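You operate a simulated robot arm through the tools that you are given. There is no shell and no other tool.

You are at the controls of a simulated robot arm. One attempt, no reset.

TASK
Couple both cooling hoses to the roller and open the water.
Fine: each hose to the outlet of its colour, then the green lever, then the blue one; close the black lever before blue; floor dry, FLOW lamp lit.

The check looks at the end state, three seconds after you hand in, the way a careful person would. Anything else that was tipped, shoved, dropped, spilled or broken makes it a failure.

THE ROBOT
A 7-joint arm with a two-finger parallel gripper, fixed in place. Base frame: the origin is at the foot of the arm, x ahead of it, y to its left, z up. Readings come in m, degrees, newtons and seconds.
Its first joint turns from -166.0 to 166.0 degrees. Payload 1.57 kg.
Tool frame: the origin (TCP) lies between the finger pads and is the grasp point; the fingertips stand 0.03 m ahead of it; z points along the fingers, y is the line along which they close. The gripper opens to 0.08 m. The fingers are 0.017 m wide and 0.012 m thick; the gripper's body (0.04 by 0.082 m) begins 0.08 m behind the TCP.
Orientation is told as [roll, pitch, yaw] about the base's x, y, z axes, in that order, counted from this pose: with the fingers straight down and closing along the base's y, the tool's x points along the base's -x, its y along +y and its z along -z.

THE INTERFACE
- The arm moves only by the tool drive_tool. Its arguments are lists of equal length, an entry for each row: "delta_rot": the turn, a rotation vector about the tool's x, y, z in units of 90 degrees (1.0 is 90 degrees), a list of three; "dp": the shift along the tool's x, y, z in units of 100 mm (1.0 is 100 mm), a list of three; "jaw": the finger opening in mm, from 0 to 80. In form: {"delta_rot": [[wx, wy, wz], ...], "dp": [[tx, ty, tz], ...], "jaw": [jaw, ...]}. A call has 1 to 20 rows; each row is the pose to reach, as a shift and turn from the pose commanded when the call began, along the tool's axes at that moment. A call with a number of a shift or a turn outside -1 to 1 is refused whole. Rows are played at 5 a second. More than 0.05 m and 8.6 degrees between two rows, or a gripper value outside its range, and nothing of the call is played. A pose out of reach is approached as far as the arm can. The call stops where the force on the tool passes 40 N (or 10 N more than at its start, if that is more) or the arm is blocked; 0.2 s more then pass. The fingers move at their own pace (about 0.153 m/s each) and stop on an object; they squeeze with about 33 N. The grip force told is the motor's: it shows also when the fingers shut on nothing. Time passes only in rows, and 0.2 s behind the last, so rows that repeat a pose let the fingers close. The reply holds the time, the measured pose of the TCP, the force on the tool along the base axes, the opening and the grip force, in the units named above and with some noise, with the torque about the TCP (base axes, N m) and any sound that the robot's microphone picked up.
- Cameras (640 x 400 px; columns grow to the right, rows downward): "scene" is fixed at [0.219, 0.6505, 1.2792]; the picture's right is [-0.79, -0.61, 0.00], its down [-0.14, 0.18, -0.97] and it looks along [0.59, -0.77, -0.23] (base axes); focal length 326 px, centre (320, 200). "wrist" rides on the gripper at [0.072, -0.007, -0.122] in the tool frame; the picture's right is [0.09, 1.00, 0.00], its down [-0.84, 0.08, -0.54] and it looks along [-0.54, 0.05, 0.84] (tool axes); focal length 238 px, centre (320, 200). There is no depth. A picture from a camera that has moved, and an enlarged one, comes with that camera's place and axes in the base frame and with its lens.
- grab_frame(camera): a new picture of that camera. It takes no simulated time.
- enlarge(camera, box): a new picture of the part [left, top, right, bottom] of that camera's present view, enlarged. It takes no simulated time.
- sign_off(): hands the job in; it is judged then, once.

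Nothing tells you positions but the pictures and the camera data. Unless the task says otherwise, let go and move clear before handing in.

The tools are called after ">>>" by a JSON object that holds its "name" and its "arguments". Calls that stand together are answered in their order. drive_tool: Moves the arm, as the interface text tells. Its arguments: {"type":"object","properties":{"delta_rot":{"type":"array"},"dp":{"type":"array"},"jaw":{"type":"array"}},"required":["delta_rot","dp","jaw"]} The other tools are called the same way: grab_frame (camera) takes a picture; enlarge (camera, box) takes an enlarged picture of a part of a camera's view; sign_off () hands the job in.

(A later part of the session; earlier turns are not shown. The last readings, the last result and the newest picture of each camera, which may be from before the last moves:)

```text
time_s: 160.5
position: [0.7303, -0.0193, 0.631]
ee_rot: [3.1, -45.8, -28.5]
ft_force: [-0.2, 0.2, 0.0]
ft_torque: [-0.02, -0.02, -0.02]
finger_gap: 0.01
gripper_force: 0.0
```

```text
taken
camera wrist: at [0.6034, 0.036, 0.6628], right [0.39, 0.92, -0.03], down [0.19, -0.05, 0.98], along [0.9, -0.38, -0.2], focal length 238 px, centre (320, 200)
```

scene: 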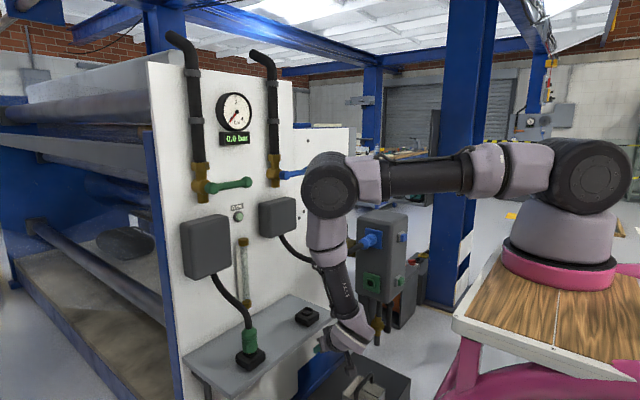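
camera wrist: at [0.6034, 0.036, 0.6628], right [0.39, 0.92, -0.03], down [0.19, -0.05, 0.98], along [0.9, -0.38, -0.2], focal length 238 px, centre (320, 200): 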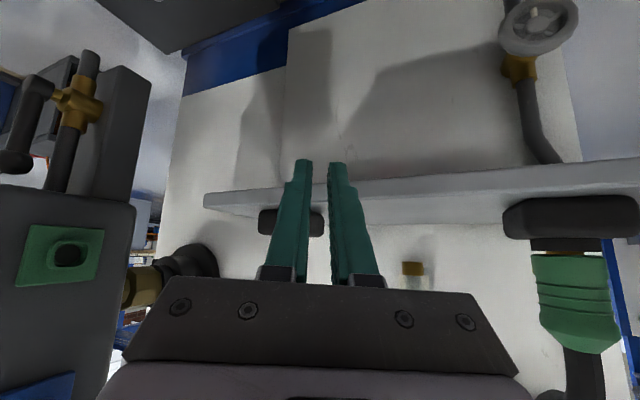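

That's the breakthrough: z = 0.631 at 45° tilt with no limit, so this shoulder configuration reaches low. Now I'll take the green plug. First I'll rise, then straighten the yaw in front of it.

>>> {"name": "drive_tool", "arguments": {"delta_rot": [[0, 0, 0], [0, 0, 0], [0, 0, 0]], "dp": [[-0.28, 0, -0.28], [-0.57, 0, -0.56], [-0.86, 0, -0.84]], "jaw": [80, 80, 80]}}

>>> {"name": "drive_tool", "arguments": {"delta_rot": [[-0.051, 0.016, -0.061], [-0.101, 0.032, -0.122], [-0.152, 0.048, -0.184], [-0.203, 0.064, -0.245]], "dp": [[0.07, 0.2, -0.07], [0.15, 0.4, -0.15], [0.25, 0.6, -0.25], [0.35, 0.85, -0.36]], "jaw": [80, 80, 80, 80]}}

>>> {"name": "grab_frame", "arguments": {"camera": "wrist"}}

>>> {"name": "grab_frame", "arguments": {"camera": "scene"}}

```text
time_s: 161.3
position: [0.7266, -0.0227, 0.7512]
ee_rot: [3.1, -45.6, -28.6]
ft_force: [0.6, 0.5, -0.3]
ft_torque: [0.0, 0.02, 0.0]
finger_gap: 0.0802
gripper_force: 0.0
```

```text
time_s: 162.3
position: [0.7228, 0.0724, 0.7552]
ee_rot: [0.5, -40.5, 2.0]
ft_force: [0.6, 0.5, -0.1]
ft_torque: [0.03, -0.04, 0.0]
finger_gap: 0.0798
gripper_force: 0.1
```

```text
taken
camera wrist: at [0.5894, 0.0612, 0.8012], right [-0.11, 0.99, -0.05], down [0.28, 0.08, 0.96], along [0.95, 0.09, -0.29], focal length 238 px, centre (320, 200)
```

wrist: 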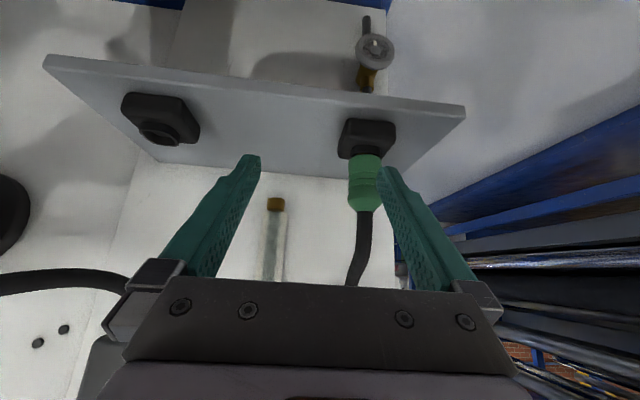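

```text
taken
```

scene: 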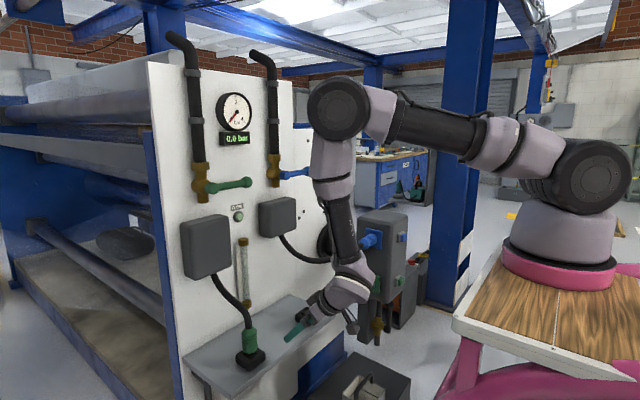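

The reach is comfortable now. The green plug reads (0.861, 0.142, 0.69). I'll move to the pre-grasp pose and correct the last couple of degrees of yaw.

>>> {"name": "drive_tool", "arguments": {"delta_rot": [[0.006, 0, 0.004], [0.012, 0, 0.009], [0.018, 0, 0.013]], "dp": [[-0.22, 0.22, 0.15], [-0.45, 0.45, 0.3], [-0.68, 0.675, 0.443]], "jaw": [80, 80, 80]}}

>>> {"name": "grab_frame", "arguments": {"camera": "wrist"}}

>>> {"name": "enlarge", "arguments": {"camera": "scene", "box": [180, 240, 380, 390]}}

```text
time_s: 163.1
position: [0.8003, 0.1466, 0.7637]
ee_rot: [-0.1, -40.5, 0.3]
ft_force: [0.5, -1.1, -0.3]
ft_torque: [0.02, 0.0, 0.04]
finger_gap: 0.0801
gripper_force: 0.0
```

```text
taken
camera wrist: at [0.6666, 0.1406, 0.8103], right [-0.07, 1.0, -0.06], down [0.28, 0.08, 0.96], along [0.96, 0.05, -0.29], focal length 238 px, centre (320, 200)
```

wrist: 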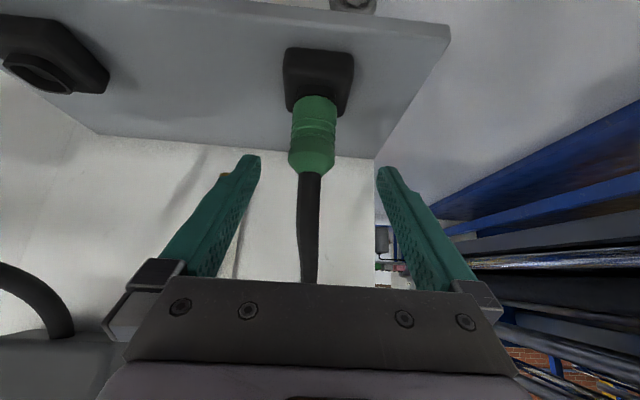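

```text
2.67 times, centred on (280, 315) of scene
camera zoom: at [0.219, 0.6505, 1.2792], right [-0.79, -0.61, 0.0], down [-0.14, 0.18, -0.97], along [0.59, -0.77, -0.23], focal length 870 px, centre (427, -107)
```

zoom: 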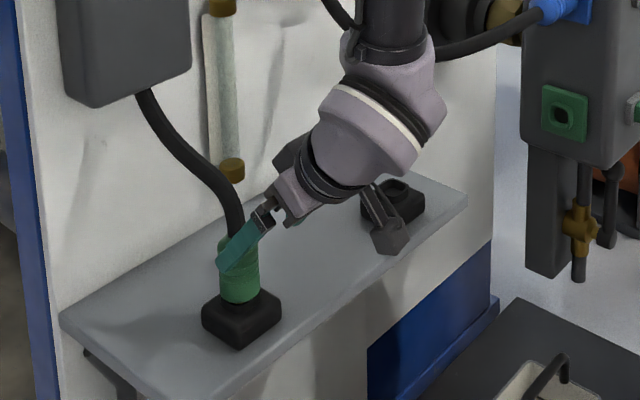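

>>> {"name": "drive_tool", "arguments": {"delta_rot": [[0, 0, 0], [0, 0, 0], [0, 0, 0], [0, 0, 0]], "dp": [[0, -0.053, 0.2], [-0.01, -0.053, 0.45], [-0.02, -0.053, 0.7], [-0.028, -0.053, 0.9]], "jaw": [80, 80, 80, 80]}}

>>> {"name": "grab_frame", "arguments": {"camera": "wrist"}}

>>> {"name": "enlarge", "arguments": {"camera": "scene", "box": [180, 260, 380, 390]}}

```text
time_s: 164.1
position: [0.8623, 0.141, 0.6964]
ee_rot: [-0.3, -40.5, 0.3]
ft_force: [1.1, 0.3, 0.5]
ft_torque: [0.02, -0.02, -0.03]
finger_gap: 0.08
gripper_force: 0.0
```

```text
taken
camera wrist: at [0.7275, 0.1344, 0.7434], right [-0.07, 1.0, -0.06], down [0.28, 0.08, 0.96], along [0.96, 0.05, -0.29], focal length 238 px, centre (320, 200)
```

wrist: 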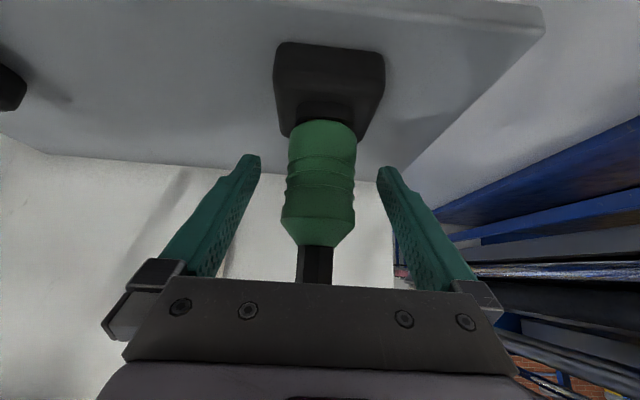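

```text
3.08 times, centred on (280, 325) of scene
camera zoom: at [0.219, 0.6505, 1.2792], right [-0.79, -0.61, 0.0], down [-0.14, 0.18, -0.97], along [0.59, -0.77, -0.23], focal length 1004 px, centre (443, -185)
```

zoom: 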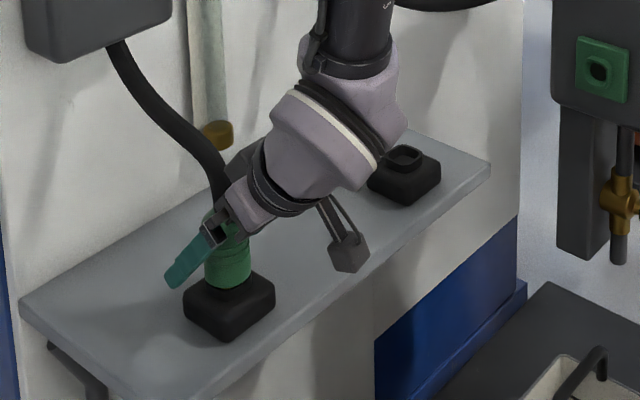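

Centred nicely on the green plug. Closing the gripper.

>>> {"name": "drive_tool", "arguments": {"delta_rot": [[0, 0, 0], [0, 0, 0], [0, 0, 0], [0, 0, 0]], "dp": [[0, 0, 0], [0, 0, 0], [0, 0, 0], [0, 0, 0]], "jaw": [50, 30, 20, 20]}}

>>> {"name": "drive_tool", "arguments": {"delta_rot": [[0, 0, 0], [0, 0, 0], [0, 0, 0], [0, 0, 0], [0, 0, 0]], "dp": [[-0.065, 0, -0.076], [-0.13, 0, -0.152], [-0.26, 0, -0.304], [-0.39, 0, -0.456], [-0.52, 0, -0.608]], "jaw": [20, 20, 20, 20, 20]}}

>>> {"name": "enlarge", "arguments": {"camera": "scene", "box": [180, 240, 380, 370]}}

>>> {"name": "grab_frame", "arguments": {"camera": "wrist"}}

```text
time_s: 165.1
position: [0.8619, 0.1404, 0.6974]
ee_rot: [-0.1, -40.5, 0.2]
ft_force: [2.2, -1.2, -1.0]
ft_torque: [0.46, -0.13, -0.01]
finger_gap: 0.0411
gripper_force: 32.6
```

```text
time_s: 166.3
position: [0.8609, 0.1408, 0.7779]
ee_rot: [-0.1, -40.5, 0.3]
ft_force: [-0.5, -0.5, -1.6]
ft_torque: [-0.01, 0.03, 0.0]
finger_gap: 0.0412
gripper_force: 33.4
```

```text
3.08 times, centred on (280, 305) of scene
camera zoom: at [0.219, 0.6505, 1.2792], right [-0.79, -0.61, 0.0], down [-0.14, 0.18, -0.97], along [0.59, -0.77, -0.23], focal length 1004 px, centre (443, -123)
```

zoom: 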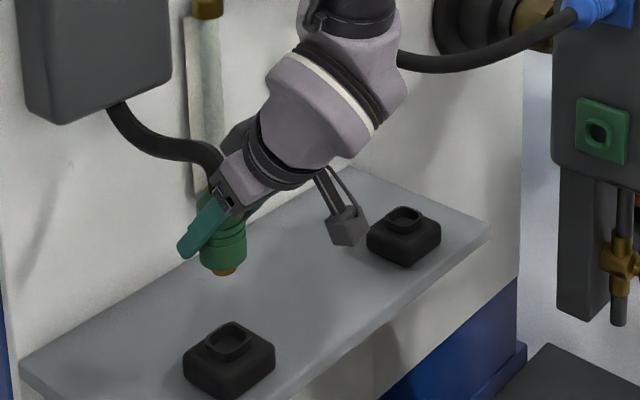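

```text
taken
camera wrist: at [0.7264, 0.1351, 0.8241], right [-0.07, 1.0, -0.06], down [0.28, 0.08, 0.96], along [0.96, 0.05, -0.29], focal length 238 px, centre (320, 200)
```

wrist: 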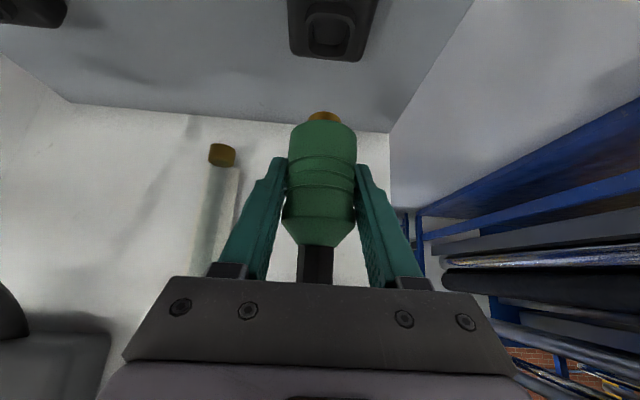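

The green plug is out cleanly. I'll carry it to a staging point in front of the shelf, away from the blue hose, then rotate its nose to -y.

>>> {"name": "drive_tool", "arguments": {"delta_rot": [[0, 0, 0], [0, 0, 0], [0, 0, 0], [0, 0, 0]], "dp": [[0.136, -0.238, -0.149], [0.27, -0.475, -0.3], [0.41, -0.71, -0.446], [0.543, -0.95, -0.595]], "jaw": [20, 20, 20, 20]}}

>>> {"name": "drive_tool", "arguments": {"delta_rot": [[0, 0, 0], [0, 0, 0], [0, 0, 0], [0, 0, 0]], "dp": [[0.136, -0.238, -0.149], [0.27, -0.475, -0.3], [0.41, -0.71, -0.446], [0.543, -0.95, -0.595]], "jaw": [20, 20, 20, 20]}}

>>> {"name": "drive_tool", "arguments": {"delta_rot": [[0.069, 0, -0.059], [0.138, 0, -0.118], [0.207, 0, -0.177], [0.276, 0, -0.236], [0.345, 0, -0.295], [0.415, 0, -0.354], [0.484, 0, -0.413], [0.553, 0, -0.472], [0.622, 0, -0.531], [0.691, 0, -0.59], [0.76, 0, -0.649]], "dp": [[0, 0, 0], [0, 0, 0], [0, 0, 0], [0, 0, 0], [0, 0, 0], [0, 0, 0], [0, 0, 0], [0, 0, 0], [0, 0, 0], [0, 0, 0], [0, 0, 0]], "jaw": [20, 20, 20, 20, 20, 20, 20, 20, 20, 20, 20]}}

>>> {"name": "grab_frame", "arguments": {"camera": "scene"}}

>>> {"name": "grab_frame", "arguments": {"camera": "wrist"}}

```text
time_s: 167.3
position: [0.7771, 0.049, 0.7908]
ee_rot: [-0.2, -40.5, 0.4]
ft_force: [-0.5, 0.3, -2.3]
ft_torque: [-0.03, 0.01, -0.01]
finger_gap: 0.0412
gripper_force: 33.2
```

```text
time_s: 168.3
position: [0.6977, -0.0508, 0.8015]
ee_rot: [-0.1, -40.6, 0.3]
ft_force: [-0.1, 0.0, -2.5]
ft_torque: [0.0, -0.02, 0.01]
finger_gap: 0.0411
gripper_force: 32.9
```

```text
time_s: 170.7
position: [0.7011, -0.0492, 0.7975]
ee_rot: [-90.2, 0.1, 40.7]
ft_force: [-0.2, 0.5, -1.3]
ft_torque: [0.02, -0.04, 0.01]
finger_gap: 0.041
gripper_force: 33.0
```

```text
taken
```

scene: 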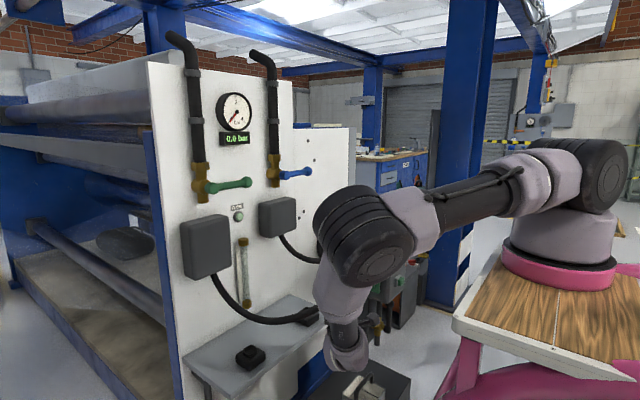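

```text
taken
camera wrist: at [0.5667, -0.0029, 0.8044], right [-0.07, -0.06, -1.0], down [0.28, 0.96, -0.08], along [0.96, -0.29, -0.05], focal length 238 px, centre (320, 200)
```

wrist: 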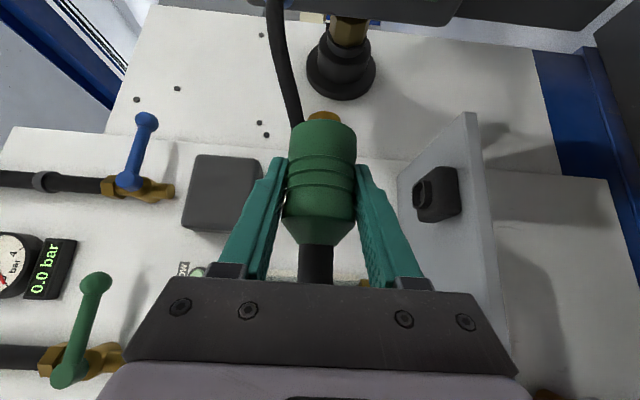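

The green plug now points straight at -y and the arm is well placed. I'll lower to the green outlet's height and come toward it from +y.

>>> {"name": "drive_tool", "arguments": {"delta_rot": [[0, 0, 0], [0, 0, 0], [0, 0, 0]], "dp": [[0.065, 0.27, 0.076], [0.13, 0.53, 0.152], [0.195, 0.8, 0.228]], "jaw": [20, 20, 20]}}

>>> {"name": "drive_tool", "arguments": {"delta_rot": [[0, 0, 0], [0, 0, 0], [0, 0, 0]], "dp": [[0.1, 0.13, 0.27], [0.2, 0.27, 0.53], [0.293, 0.4, 0.802]], "jaw": [20, 20, 20]}}

>>> {"name": "grab_frame", "arguments": {"camera": "wrist"}}

>>> {"name": "grab_frame", "arguments": {"camera": "scene"}}

```text
time_s: 171.5
position: [0.6978, -0.0794, 0.7187]
ee_rot: [-90.0, 0.0, 40.8]
ft_force: [0.8, 0.6, -1.7]
ft_torque: [0.0, 0.02, 0.03]
finger_gap: 0.0411
gripper_force: 33.2
```

```text
time_s: 172.3
position: [0.7327, -0.159, 0.6794]
ee_rot: [-90.1, 0.1, 40.8]
ft_force: [0.2, 0.6, -0.8]
ft_torque: [0.03, 0.04, 0.0]
finger_gap: 0.0411
gripper_force: 32.9
```

```text
taken
camera wrist: at [0.5981, -0.1124, 0.6852], right [-0.07, -0.06, -1.0], down [0.28, 0.96, -0.08], along [0.96, -0.28, -0.05], focal length 238 px, centre (320, 200)
```

wrist: 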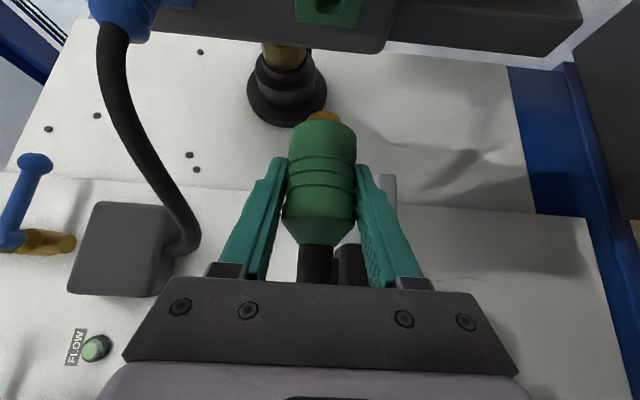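

```text
taken
```

scene: 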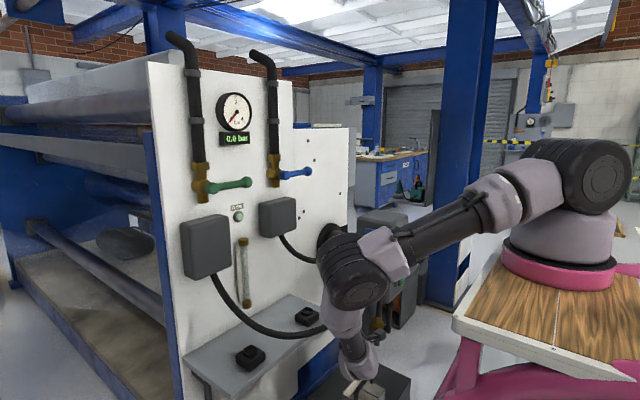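

>>> {"name": "drive_tool", "arguments": {"delta_rot": [[0, 0, 0], [0, 0, 0], [0, 0, 0]], "dp": [[0.09, 0.01, 0.28], [0.18, 0.02, 0.55], [0.277, 0.025, 0.83]], "jaw": [20, 20, 20]}}

>>> {"name": "grab_frame", "arguments": {"camera": "wrist"}}

>>> {"name": "enlarge", "arguments": {"camera": "wrist", "box": [240, 0, 400, 100]}}

>>> {"name": "enlarge", "arguments": {"camera": "scene", "box": [310, 200, 430, 350]}}

```text
time_s: 173.1
position: [0.7638, -0.241, 0.6736]
ee_rot: [-90.1, 0.0, 40.7]
ft_force: [-0.7, 0.0, -1.5]
ft_torque: [-0.01, 0.0, 0.0]
finger_gap: 0.0412
gripper_force: 33.9
```

```text
taken
camera wrist: at [0.6299, -0.1953, 0.6806], right [-0.07, -0.06, -1.0], down [0.28, 0.96, -0.08], along [0.96, -0.28, -0.05], focal length 238 px, centre (320, 200)
```

wrist: 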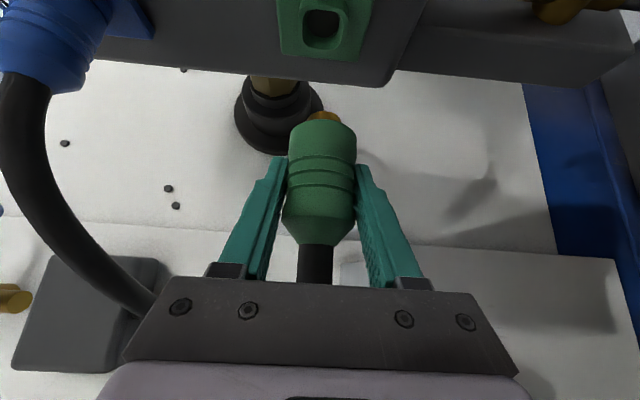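

```text
4.00 times, centred on (320, 50) of wrist
camera zoom: at [0.6299, -0.1953, 0.6806], right [-0.07, -0.06, -1.0], down [0.28, 0.96, -0.08], along [0.96, -0.28, -0.05], focal length 953 px, centre (320, 800)
```

zoom: 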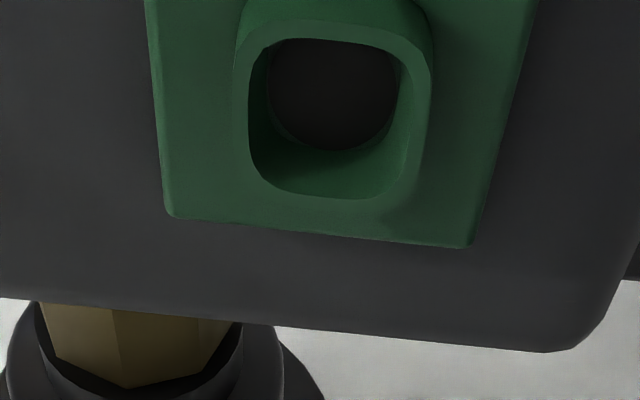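

```text
2.67 times, centred on (370, 275) of scene
camera zoom: at [0.219, 0.6505, 1.2792], right [-0.79, -0.61, 0.0], down [-0.14, 0.18, -0.97], along [0.59, -0.77, -0.23], focal length 870 px, centre (187, 0)
```

zoom: 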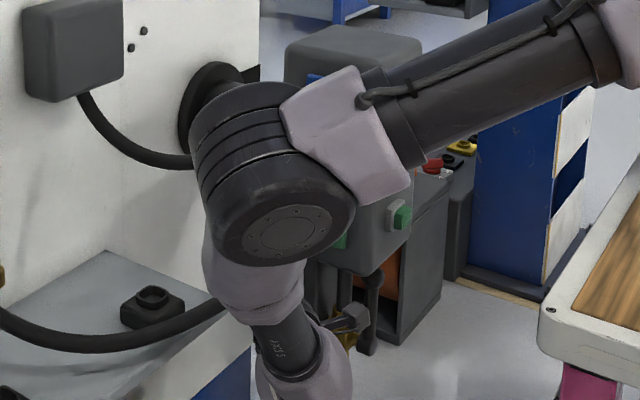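

The outlet measures x ≈ 0.765, z ≈ 0.678 from this close view. I'll fine-align and advance toward it.

>>> {"name": "drive_tool", "arguments": {"delta_rot": [[0, 0, 0], [0, 0, 0], [0, 0, 0], [0, 0, 0]], "dp": [[-0.01, -0.035, 0.01], [0.12, -0.035, 0.16], [0.25, -0.035, 0.313], [0.38, -0.035, 0.465]], "jaw": [20, 20, 20, 20]}}

>>> {"name": "grab_frame", "arguments": {"camera": "wrist"}}

>>> {"name": "enlarge", "arguments": {"camera": "wrist", "box": [240, 30, 400, 130]}}

```text
time_s: 174.1
position: [0.7657, -0.3012, 0.6818]
ee_rot: [-90.1, 0.0, 40.7]
ft_force: [-0.3, 0.2, -1.6]
ft_torque: [-0.02, 0.01, 0.03]
finger_gap: 0.0409
gripper_force: 33.6
```

```text
taken
camera wrist: at [0.6321, -0.2548, 0.6877], right [-0.07, -0.06, -1.0], down [0.28, 0.96, -0.08], along [0.96, -0.28, -0.05], focal length 238 px, centre (320, 200)
```

wrist: 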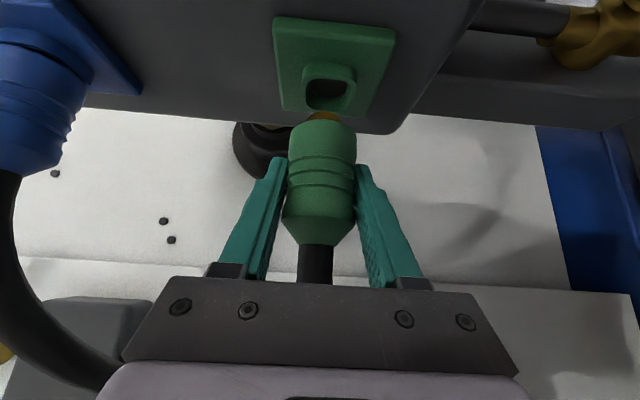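

```text
4.00 times, centred on (320, 80) of wrist
camera zoom: at [0.6321, -0.2548, 0.6877], right [-0.07, -0.06, -1.0], down [0.28, 0.96, -0.08], along [0.96, -0.28, -0.05], focal length 953 px, centre (320, 680)
```

zoom: 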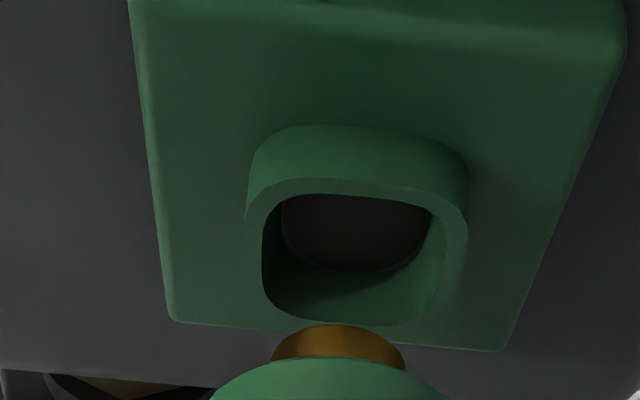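

Nose appears about 2.5 mm high relative to the outlet, so I'll lower slightly and continue to the rim.

>>> {"name": "drive_tool", "arguments": {"delta_rot": [[0, 0, 0], [0, 0, 0], [0, 0, 0]], "dp": [[0, 0.025, 0], [0.04, 0.025, 0.046], [0.085, 0.025, 0.099]], "jaw": [20, 20, 20]}}

>>> {"name": "enlarge", "arguments": {"camera": "wrist", "box": [240, 40, 400, 140]}}

```text
time_s: 174.9
position: [0.7669, -0.3139, 0.6768]
ee_rot: [-90.1, 0.1, 40.9]
ft_force: [0.1, -0.5, -1.2]
ft_torque: [0.04, -0.01, -0.02]
finger_gap: 0.0412
gripper_force: 32.7
```

```text
4.00 times, centred on (320, 90) of wrist
camera zoom: at [0.6326, -0.2678, 0.6848], right [-0.07, -0.06, -1.0], down [0.28, 0.96, -0.08], along [0.96, -0.28, -0.05], focal length 953 px, centre (320, 640)
```

zoom: 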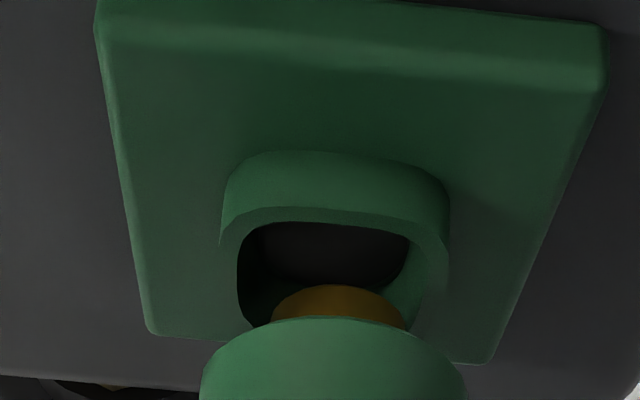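

Aligned to about 1 mm. Pushing in now in small steps.

>>> {"name": "drive_tool", "arguments": {"delta_rot": [[0, 0, 0], [0, 0, 0], [0, 0, 0], [0, 0, 0], [0, 0, 0], [0, 0, 0], [0, 0, 0]], "dp": [[0, -0.012, 0], [0.02, -0.012, 0.023], [0.039, -0.012, 0.046], [0.059, -0.012, 0.068], [0.078, -0.012, 0.091], [0.098, -0.012, 0.114], [0.117, -0.012, 0.137]], "jaw": [20, 20, 20, 20, 20, 20, 20]}}

>>> {"name": "grab_frame", "arguments": {"camera": "wrist"}}

```text
time_s: 176.5
position: [0.767, -0.3304, 0.6802]
ee_rot: [-90.0, 0.0, 40.9]
ft_force: [-15.5, 20.8, 11.9]
ft_torque: [-0.38, -0.19, -0.23]
finger_gap: 0.0412
gripper_force: 33.0
```

```text
taken
camera wrist: at [0.6326, -0.2841, 0.6862], right [-0.07, -0.06, -1.0], down [0.28, 0.96, -0.08], along [0.96, -0.28, -0.05], focal length 238 px, centre (320, 200)
```

wrist: 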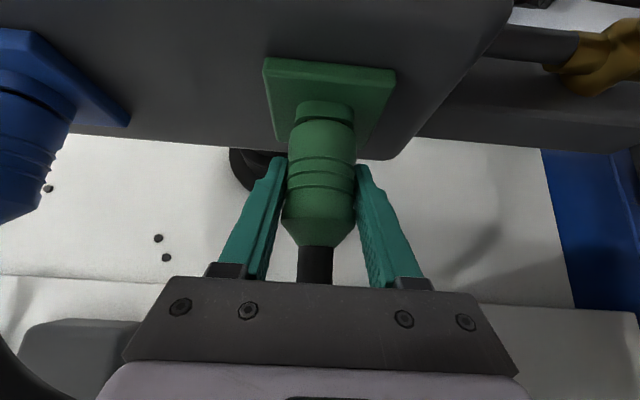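

The nose is inside the collar with some side load, so I'll ease the tool sideways to relax it and keep pushing.

>>> {"name": "drive_tool", "arguments": {"delta_rot": [[0, 0, 0], [0, 0, 0], [0, 0, 0], [0, 0, 0], [0, 0, 0]], "dp": [[0.023, -0.02, -0.02], [0.043, -0.02, 0.003], [0.062, -0.02, 0.026], [0.075, -0.02, 0.041], [0.088, -0.02, 0.056]], "jaw": [20, 20, 20, 20, 20]}}

>>> {"name": "grab_frame", "arguments": {"camera": "wrist"}}

>>> {"name": "enlarge", "arguments": {"camera": "wrist", "box": [240, 60, 400, 160]}}

```text
time_s: 177.7
position: [0.7637, -0.341, 0.6814]
ee_rot: [-90.0, 0.1, 40.8]
ft_force: [6.9, 26.6, -11.7]
ft_torque: [0.46, 0.0, 0.16]
finger_gap: 0.0411
gripper_force: 33.2
```

```text
taken
camera wrist: at [0.6289, -0.2947, 0.6866], right [-0.07, -0.06, -1.0], down [0.28, 0.96, -0.08], along [0.96, -0.28, -0.05], focal length 238 px, centre (320, 200)
```

wrist: 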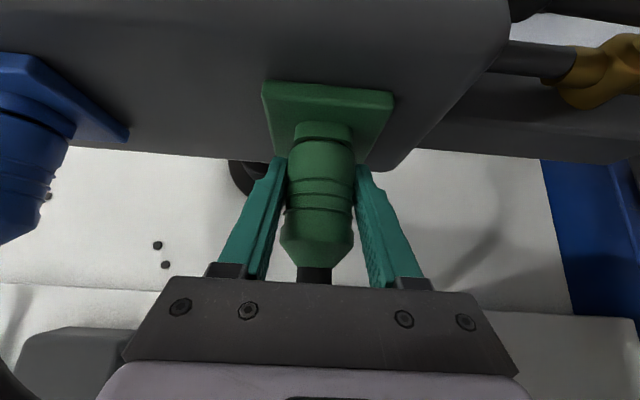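

```text
4.00 times, centred on (320, 110) of wrist
camera zoom: at [0.6289, -0.2947, 0.6866], right [-0.07, -0.06, -1.0], down [0.28, 0.96, -0.08], along [0.96, -0.28, -0.05], focal length 953 px, centre (320, 560)
```

zoom: 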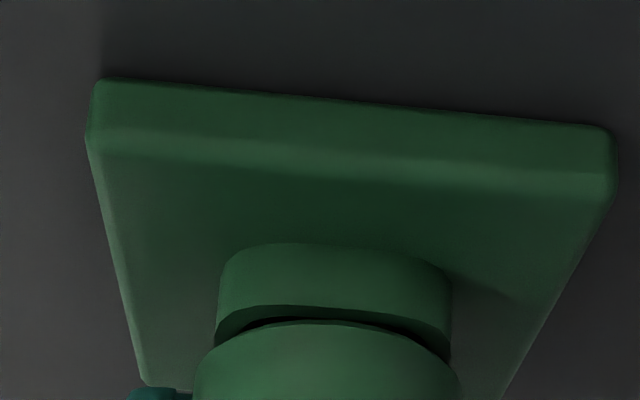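

The body is right up against the collar. I'll pull back gently to check that it has latched.

>>> {"name": "drive_tool", "arguments": {"delta_rot": [[0, 0, 0], [0, 0, 0], [0, 0, 0]], "dp": [[-0.02, 0, -0.023], [-0.039, 0, -0.046], [-0.052, 0, -0.061]], "jaw": [20, 20, 20]}}

>>> {"name": "enlarge", "arguments": {"camera": "wrist", "box": [240, 60, 400, 160]}}

>>> {"name": "enlarge", "arguments": {"camera": "wrist", "box": [0, 40, 160, 140]}}

```text
time_s: 178.5
position: [0.7593, -0.337, 0.68]
ee_rot: [-90.0, 0.1, 40.2]
ft_force: [5.4, -25.4, -13.2]
ft_torque: [0.75, 0.07, -0.2]
finger_gap: 0.0411
gripper_force: 33.0
```

```text
4.00 times, centred on (320, 110) of wrist
camera zoom: at [0.626, -0.2899, 0.6867], right [-0.07, -0.06, -1.0], down [0.29, 0.95, -0.08], along [0.95, -0.29, -0.05], focal length 953 px, centre (320, 560)
```

zoom: 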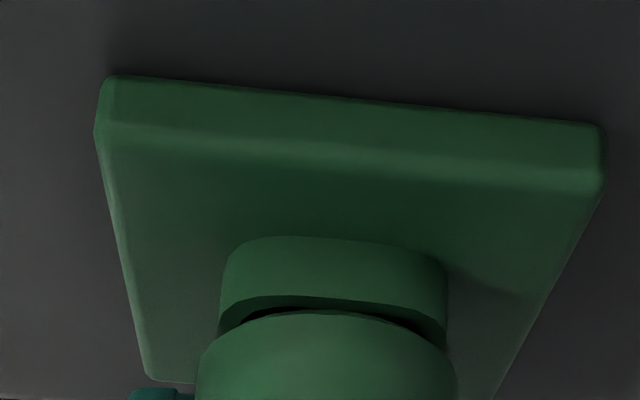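

```text
4.00 times, centred on (80, 90) of wrist
camera zoom: at [0.626, -0.2899, 0.6867], right [-0.07, -0.06, -1.0], down [0.29, 0.95, -0.08], along [0.95, -0.29, -0.05], focal length 953 px, centre (1280, 640)
```

zoom: 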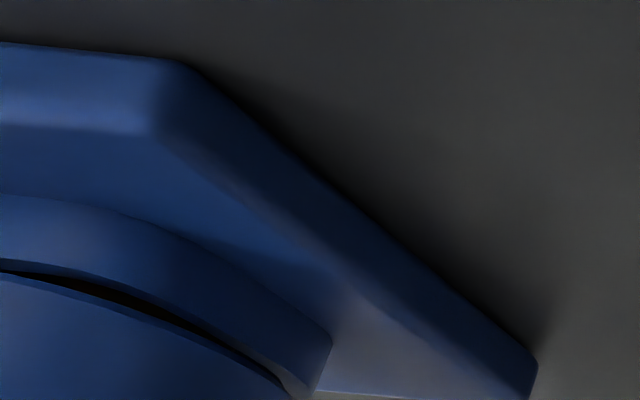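

It holds against a 25 N pull and looks identical to the blue joint, so it's latched. Relieving the load, releasing, and withdrawing.

>>> {"name": "drive_tool", "arguments": {"delta_rot": [[0, 0, 0], [0, 0, 0]], "dp": [[0.013, 0.02, 0.015], [0.02, 0.03, 0.023]], "jaw": [20, 20]}}

>>> {"name": "drive_tool", "arguments": {"delta_rot": [[0, 0, 0], [0, 0, 0], [0, 0, 0]], "dp": [[0, 0, 0], [0, 0, 0], [0, 0, 0]], "jaw": [50, 70, 76]}}

>>> {"name": "drive_tool", "arguments": {"delta_rot": [[0, 0, 0], [0, 0, 0], [0, 0, 0], [0, 0, 0]], "dp": [[0, 0, -0.25], [0, 0, -0.5], [0, 0, -0.75], [0, 0, -1.0]], "jaw": [76, 76, 76, 76]}}

>>> {"name": "grab_frame", "arguments": {"camera": "wrist"}}

>>> {"name": "grab_frame", "arguments": {"camera": "scene"}}

```text
time_s: 179.1
position: [0.7606, -0.337, 0.6793]
ee_rot: [-90.2, 0.1, 40.5]
ft_force: [-35.4, 0.0, 22.5]
ft_torque: [0.48, -0.35, -0.16]
finger_gap: 0.0408
gripper_force: 33.2
```

```text
time_s: 179.9
position: [0.7638, -0.3364, 0.6775]
ee_rot: [-90.1, 0.1, 40.8]
ft_force: [-0.3, -0.4, 0.6]
ft_torque: [-0.03, 0.02, 0.0]
finger_gap: 0.076
gripper_force: 0.1
```

```text
time_s: 180.9
position: [0.6983, -0.2599, 0.6795]
ee_rot: [-90.1, 0.0, 40.7]
ft_force: [-0.9, 0.3, -0.1]
ft_torque: [-0.04, -0.04, 0.02]
finger_gap: 0.076
gripper_force: 0.1
```

```text
taken
camera wrist: at [0.564, -0.2135, 0.6858], right [-0.07, -0.06, -1.0], down [0.28, 0.96, -0.08], along [0.96, -0.28, -0.05], focal length 238 px, centre (320, 200)
```

wrist: 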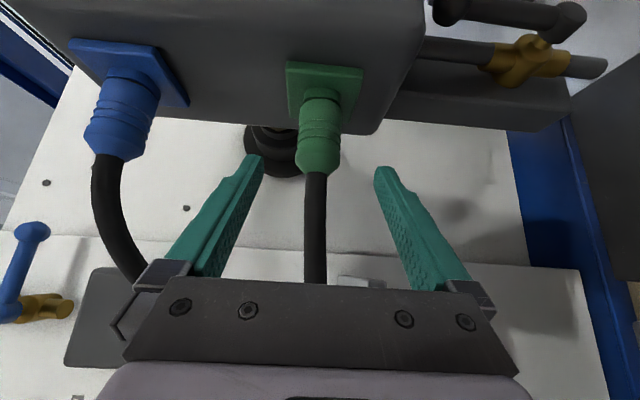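

```text
taken
```

scene: 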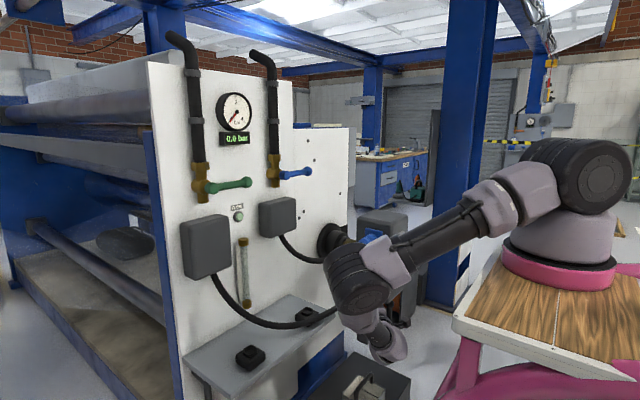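

Both hoses are coupled. Next comes the black drain lever, which is low and toward -y. I'll tuck back, close the fingers to make a pusher, drop down, and see how far this configuration reaches that way.

>>> {"name": "drive_tool", "arguments": {"delta_rot": [[0, 0, 0], [0, 0, 0], [0, 0, 0]], "dp": [[0.1, 0, -0.25], [0.2, 0, -0.5], [0.3, 0, -0.7]], "jaw": [76, 76, 76]}}

>>> {"name": "drive_tool", "arguments": {"delta_rot": [[0, 0, 0], [0, 0, 0], [0, 0, 0], [0, 0, 0]], "dp": [[0, 0.25, 0], [0, 0.5, 0], [0, 0.75, 0], [0, 1.0, 0]], "jaw": [0, 0, 0, 0]}}

>>> {"name": "grab_frame", "arguments": {"camera": "wrist"}}

>>> {"name": "grab_frame", "arguments": {"camera": "scene"}}

```text
time_s: 181.7
position: [0.6295, -0.231, 0.6785]
ee_rot: [-90.1, -0.1, 40.6]
ft_force: [-0.3, 0.2, 0.7]
ft_torque: [-0.01, -0.01, 0.0]
finger_gap: 0.0758
gripper_force: 0.1
```

```text
time_s: 182.7
position: [0.6313, -0.2287, 0.5766]
ee_rot: [-90.0, -0.1, 40.8]
ft_force: [-0.2, 1.3, -0.6]
ft_torque: [-0.02, 0.01, -0.07]
finger_gap: 0.0001
gripper_force: 21.0
```

```text
taken
camera wrist: at [0.4966, -0.1826, 0.5824], right [-0.07, -0.06, -1.0], down [0.28, 0.96, -0.08], along [0.96, -0.28, -0.05], focal length 238 px, centre (320, 200)
```

wrist: 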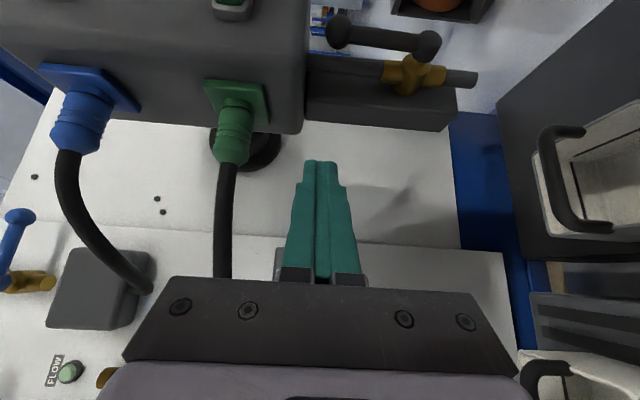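

```text
taken
```

scene: 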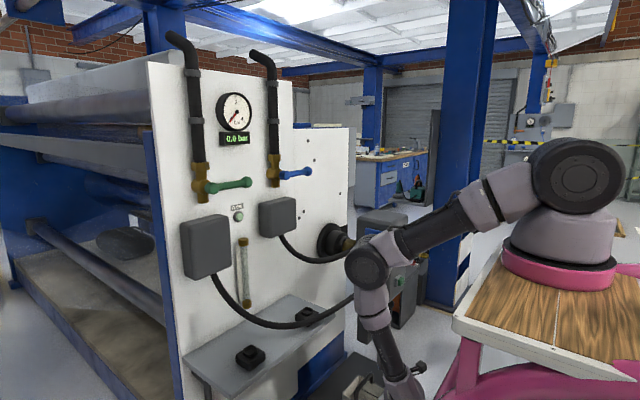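

Reach is good here at z ≈ 0.577, with a clear view of the black lever (knob up, hub below). I'll approach the +y side of the knob under the block.

>>> {"name": "drive_tool", "arguments": {"delta_rot": [[0, 0, 0], [0, 0, 0], [0, 0, 0]], "dp": [[0.134, 0.04, 0.32], [0.268, 0.07, 0.64], [0.402, 0.1, 0.96]], "jaw": [0, 0, 0]}}

>>> {"name": "grab_frame", "arguments": {"camera": "wrist"}}

>>> {"name": "grab_frame", "arguments": {"camera": "scene"}}

```text
time_s: 183.5
position: [0.6668, -0.3262, 0.5709]
ee_rot: [-90.1, 0.1, 40.9]
ft_force: [-0.4, 0.0, -0.2]
ft_torque: [0.02, -0.01, 0.0]
finger_gap: 0.0001
gripper_force: 21.1
out of reach, approached as far as the arm can: row 2, 3
```

```text
taken
camera wrist: at [0.5322, -0.2796, 0.576], right [-0.07, -0.06, -1.0], down [0.28, 0.96, -0.08], along [0.96, -0.28, -0.05], focal length 238 px, centre (320, 200)
```

wrist: 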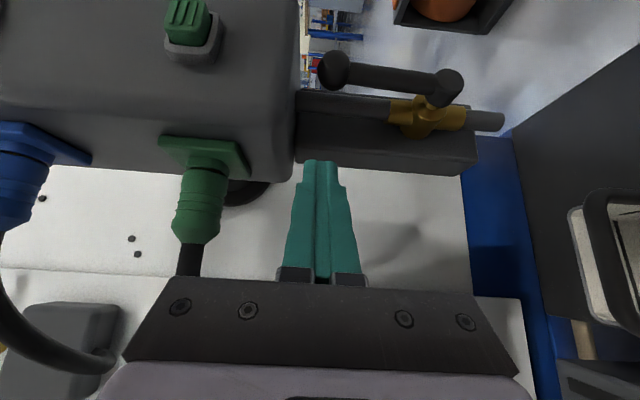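

```text
taken
```

scene: 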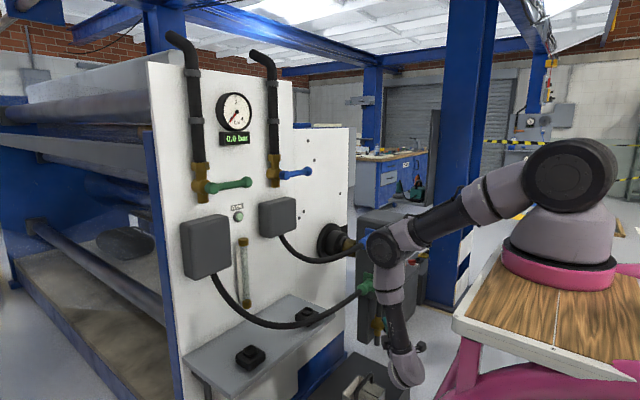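

This orientation is limited by the wrist bend. A downward-tilted tool coming from the -x side would suit the lever better, so I'll back off, rotate to that, and move over toward y = -0.43.

>>> {"name": "drive_tool", "arguments": {"delta_rot": [[0, 0, 0], [0, 0, 0], [0, 0, 0]], "dp": [[0.05, -0.1, -0.3], [0.1, -0.2, -0.6], [0.144, -0.3, -0.86]], "jaw": [0, 0, 0]}}

>>> {"name": "drive_tool", "arguments": {"delta_rot": [[-0.069, 0, 0.059], [-0.138, 0, 0.118], [-0.207, 0, 0.177], [-0.276, 0, 0.236], [-0.345, 0, 0.295], [-0.415, 0, 0.354], [-0.484, 0, 0.413], [-0.553, 0, 0.472], [-0.622, 0, 0.531], [-0.691, 0, 0.59], [-0.76, 0, 0.649]], "dp": [[0, 0, 0], [0, 0, 0], [0, 0, 0], [0, 0, 0], [0, 0, 0], [0, 0, 0], [0, 0, 0], [0, 0, 0], [0, 0, 0], [0, 0, 0], [0, 0, 0]], "jaw": [0, 0, 0, 0, 0, 0, 0, 0, 0, 0, 0]}}

>>> {"name": "grab_frame", "arguments": {"camera": "scene"}}

>>> {"name": "grab_frame", "arguments": {"camera": "wrist"}}

```text
time_s: 184.3
position: [0.5966, -0.2719, 0.6016]
ee_rot: [-90.1, 0.0, 40.8]
ft_force: [0.0, -0.5, -0.2]
ft_torque: [0.01, -0.02, -0.03]
finger_gap: 0.0
gripper_force: 21.7
```

```text
time_s: 186.7
position: [0.6004, -0.2692, 0.6025]
ee_rot: [0.1, -40.5, 0.2]
ft_force: [0.3, 0.9, 0.2]
ft_torque: [-0.06, 0.01, -0.01]
finger_gap: 0.0
gripper_force: 21.4
```

```text
taken
```

scene: 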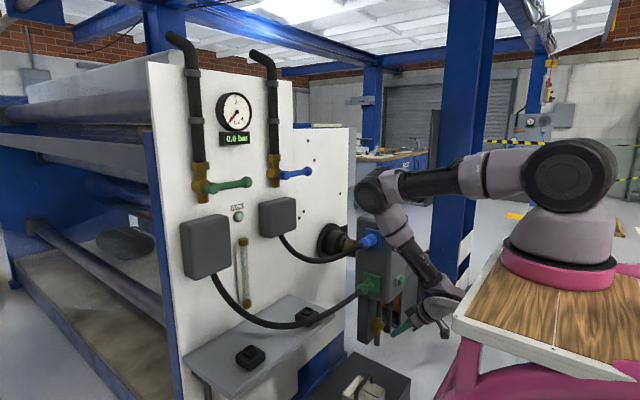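

```text
taken
camera wrist: at [0.4655, -0.2758, 0.6476], right [-0.08, 1.0, -0.06], down [0.28, 0.08, 0.96], along [0.96, 0.06, -0.29], focal length 238 px, centre (320, 200)
```

wrist: 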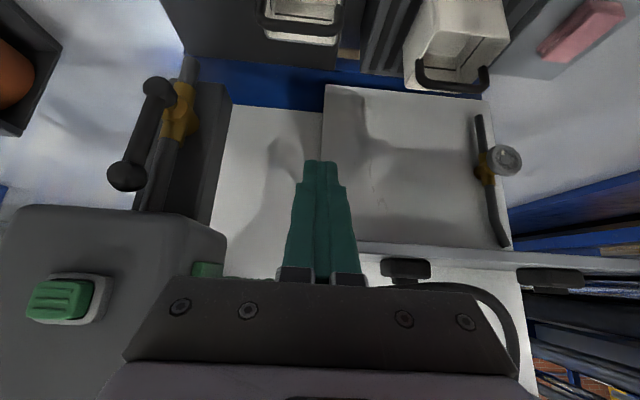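

I can see the lever clearly. I'll use a shallower 25° tilt so the hand keeps well clear of the green release button, then move across to y ≈ -0.44.

>>> {"name": "drive_tool", "arguments": {"delta_rot": [[0, -0.09, 0], [0, -0.18, 0], [0, -0.272, 0]], "dp": [[0, 0, 0], [0, 0, 0], [0, 0, 0]], "jaw": [0, 0, 0]}}

>>> {"name": "drive_tool", "arguments": {"delta_rot": [[0, 0, 0], [0, 0, 0], [0, 0, 0]], "dp": [[0.06, -0.28, -0.01], [0.12, -0.57, -0.02], [0.18, -0.85, -0.03]], "jaw": [0, 0, 0]}}

>>> {"name": "drive_tool", "arguments": {"delta_rot": [[0, 0, 0], [0, 0, 0], [0, 0, 0]], "dp": [[0.06, -0.28, -0.01], [0.12, -0.57, -0.02], [0.18, -0.85, -0.03]], "jaw": [0, 0, 0]}}

>>> {"name": "grab_frame", "arguments": {"camera": "wrist"}}

>>> {"name": "grab_frame", "arguments": {"camera": "scene"}}

```text
time_s: 187.5
position: [0.6002, -0.2695, 0.6007]
ee_rot: [-0.3, -65.2, 0.6]
ft_force: [0.7, 0.3, -0.1]
ft_torque: [-0.03, 0.02, -0.01]
finger_gap: 0.0
gripper_force: 21.3
```

```text
time_s: 188.3
position: [0.5946, -0.3571, 0.586]
ee_rot: [-0.2, -65.0, 0.6]
ft_force: [-0.4, 0.5, 0.4]
ft_torque: [0.01, 0.01, -0.03]
finger_gap: 0.0004
gripper_force: 20.9
```

```text
time_s: 189.1
position: [0.5832, -0.4403, 0.5722]
ee_rot: [-0.2, -65.0, 0.5]
ft_force: [0.5, -0.4, -0.7]
ft_torque: [0.03, -0.01, 0.0]
finger_gap: 0.0
gripper_force: 21.5
```

```text
taken
camera wrist: at [0.4411, -0.4461, 0.5587], right [-0.04, 1.0, -0.09], down [-0.14, 0.08, 0.99], along [0.99, 0.06, 0.13], focal length 238 px, centre (320, 200)
```

wrist: 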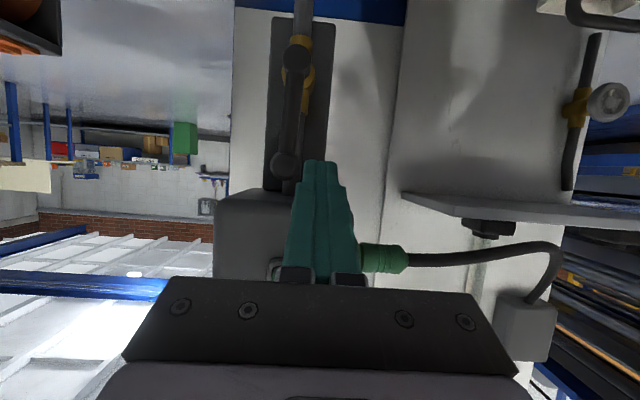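

```text
taken
```

scene: 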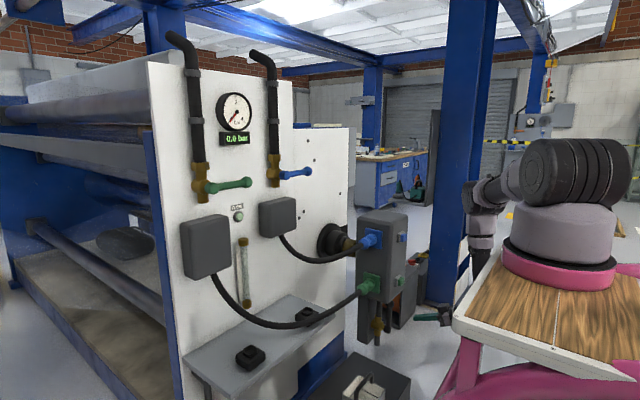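

Fully reachable here, and the scene view is clear. The knob is at (0.724, -0.476, 0.557). I'll slide the closed fingers in alongside its +y side.

>>> {"name": "drive_tool", "arguments": {"delta_rot": [[0, 0, 0], [0, 0, 0]], "dp": [[-0.11, 0.01, 0.28], [-0.22, 0.02, 0.56]], "jaw": [0, 0]}}

>>> {"name": "drive_tool", "arguments": {"delta_rot": [[0, 0, 0], [0, 0, 0]], "dp": [[-0.11, 0, 0.28], [-0.22, 0, 0.56]], "jaw": [0, 0]}}

>>> {"name": "grab_frame", "arguments": {"camera": "wrist"}}

>>> {"name": "enlarge", "arguments": {"camera": "scene", "box": [330, 240, 450, 350]}}

```text
time_s: 189.7
position: [0.6406, -0.4369, 0.5712]
ee_rot: [-0.3, -65.0, 0.5]
ft_force: [-0.2, -0.1, 0.6]
ft_torque: [0.03, -0.01, -0.03]
finger_gap: 0.0004
gripper_force: 21.1
```

```text
time_s: 190.3
position: [0.7033, -0.4367, 0.5667]
ee_rot: [-0.3, -65.0, 0.4]
ft_force: [-1.4, 0.2, -0.3]
ft_torque: [-0.01, 0.0, 0.02]
finger_gap: 0.0
gripper_force: 21.3
```

```text
taken
camera wrist: at [0.5621, -0.444, 0.5523], right [-0.04, 1.0, -0.09], down [-0.14, 0.08, 0.99], along [0.99, 0.05, 0.13], focal length 238 px, centre (320, 200)
```

wrist: 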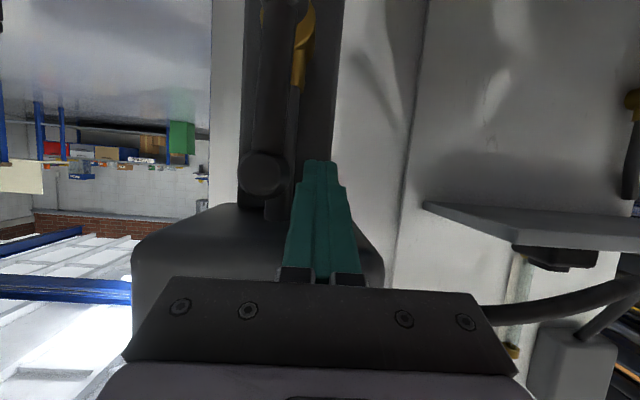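

```text
3.64 times, centred on (390, 295) of scene
camera zoom: at [0.219, 0.6505, 1.2792], right [-0.79, -0.61, 0.0], down [-0.14, 0.18, -0.97], along [0.59, -0.77, -0.23], focal length 1187 px, centre (66, -146)
```

zoom: 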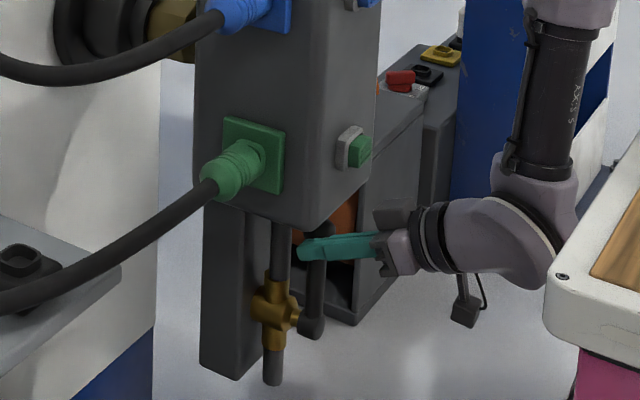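

The finger lies alongside the knob. I'll give it a gentle first push toward -y to confirm this is the way the lever turns.

>>> {"name": "drive_tool", "arguments": {"delta_rot": [[0, 0, 0], [0, 0, 0], [0, 0, 0], [0, 0, 0]], "dp": [[0, -0.1, 0], [-0.02, -0.2, -0.01], [-0.04, -0.3, -0.02], [-0.045, -0.39, -0.021]], "jaw": [0, 0, 0, 0]}}

>>> {"name": "grab_frame", "arguments": {"camera": "wrist"}}

>>> {"name": "enlarge", "arguments": {"camera": "scene", "box": [330, 240, 450, 350]}}

```text
time_s: 191.3
position: [0.7034, -0.478, 0.5703]
ee_rot: [-0.3, -65.0, 0.6]
ft_force: [-0.7, 1.1, -0.2]
ft_torque: [-0.03, -0.02, -0.01]
finger_gap: 0.0001
gripper_force: 21.2
```

```text
taken
camera wrist: at [0.5614, -0.4838, 0.5573], right [-0.04, 1.0, -0.09], down [-0.14, 0.08, 0.99], along [0.99, 0.05, 0.13], focal length 238 px, centre (320, 200)
```

wrist: 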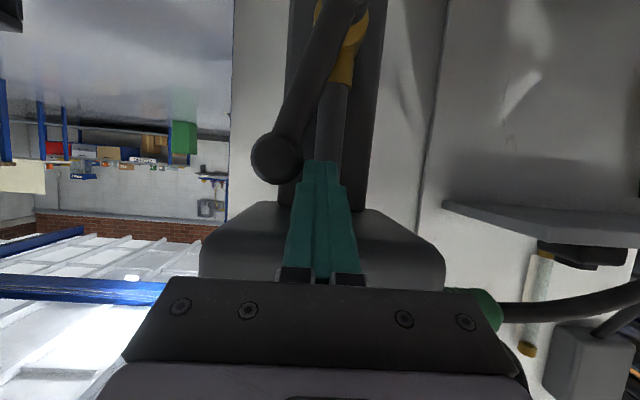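

```text
3.64 times, centred on (390, 295) of scene
camera zoom: at [0.219, 0.6505, 1.2792], right [-0.79, -0.61, 0.0], down [-0.14, 0.18, -0.97], along [0.59, -0.77, -0.23], focal length 1187 px, centre (66, -146)
```

zoom: 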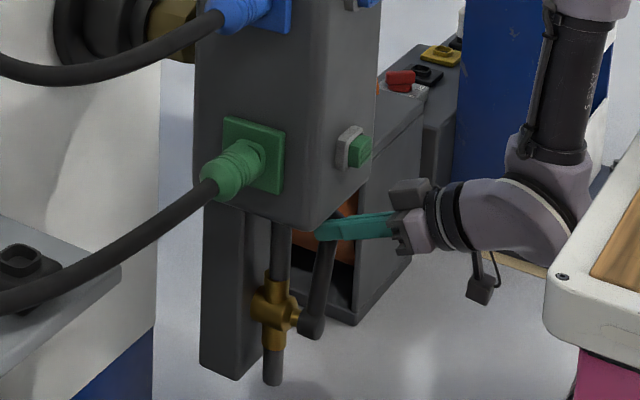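

It turns easily that way. Following the arc down toward horizontal.

>>> {"name": "drive_tool", "arguments": {"delta_rot": [[0, 0, 0], [0, 0, 0], [0, 0, 0], [0, 0, 0], [0, 0, 0], [0, 0, 0]], "dp": [[0.012, -0.15, 0.006], [0.025, -0.3, 0.012], [0.08, -0.45, 0.04], [0.141, -0.604, 0.066], [0.23, -0.735, 0.11], [0.324, -0.86, 0.151]], "jaw": [0, 0, 0, 0, 0, 0]}}

>>> {"name": "grab_frame", "arguments": {"camera": "wrist"}}

>>> {"name": "enlarge", "arguments": {"camera": "scene", "box": [330, 240, 450, 350]}}

```text
time_s: 192.7
position: [0.7009, -0.5631, 0.5347]
ee_rot: [-0.2, -65.0, 0.4]
ft_force: [-0.5, -0.4, 0.3]
ft_torque: [-0.03, 0.0, 0.02]
finger_gap: 0.0002
gripper_force: 21.3
```

```text
taken
camera wrist: at [0.5603, -0.5694, 0.5205], right [-0.04, 1.0, -0.08], down [-0.14, 0.08, 0.99], along [0.99, 0.05, 0.13], focal length 238 px, centre (320, 200)
```

wrist: 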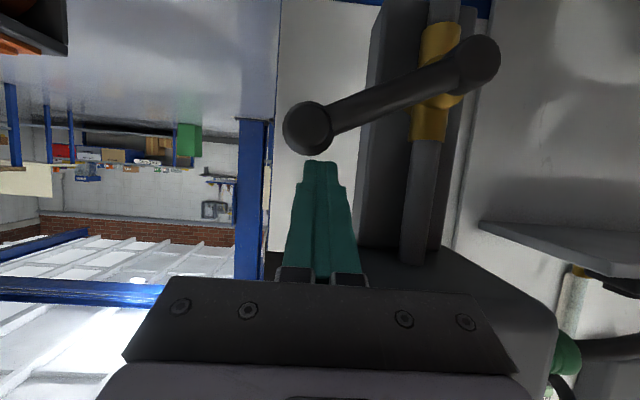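

```text
3.64 times, centred on (390, 295) of scene
camera zoom: at [0.219, 0.6505, 1.2792], right [-0.79, -0.61, 0.0], down [-0.14, 0.18, -0.97], along [0.59, -0.77, -0.23], focal length 1187 px, centre (66, -146)
```

zoom: 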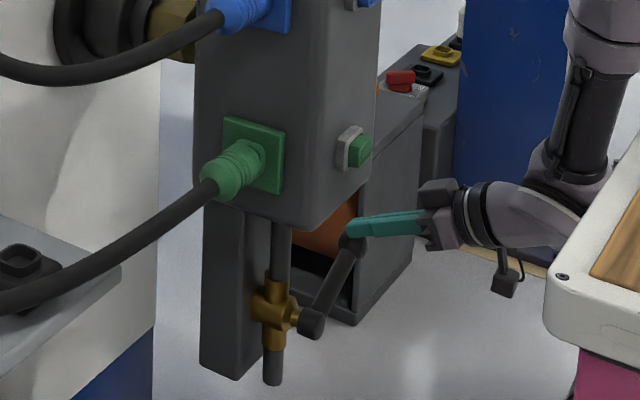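

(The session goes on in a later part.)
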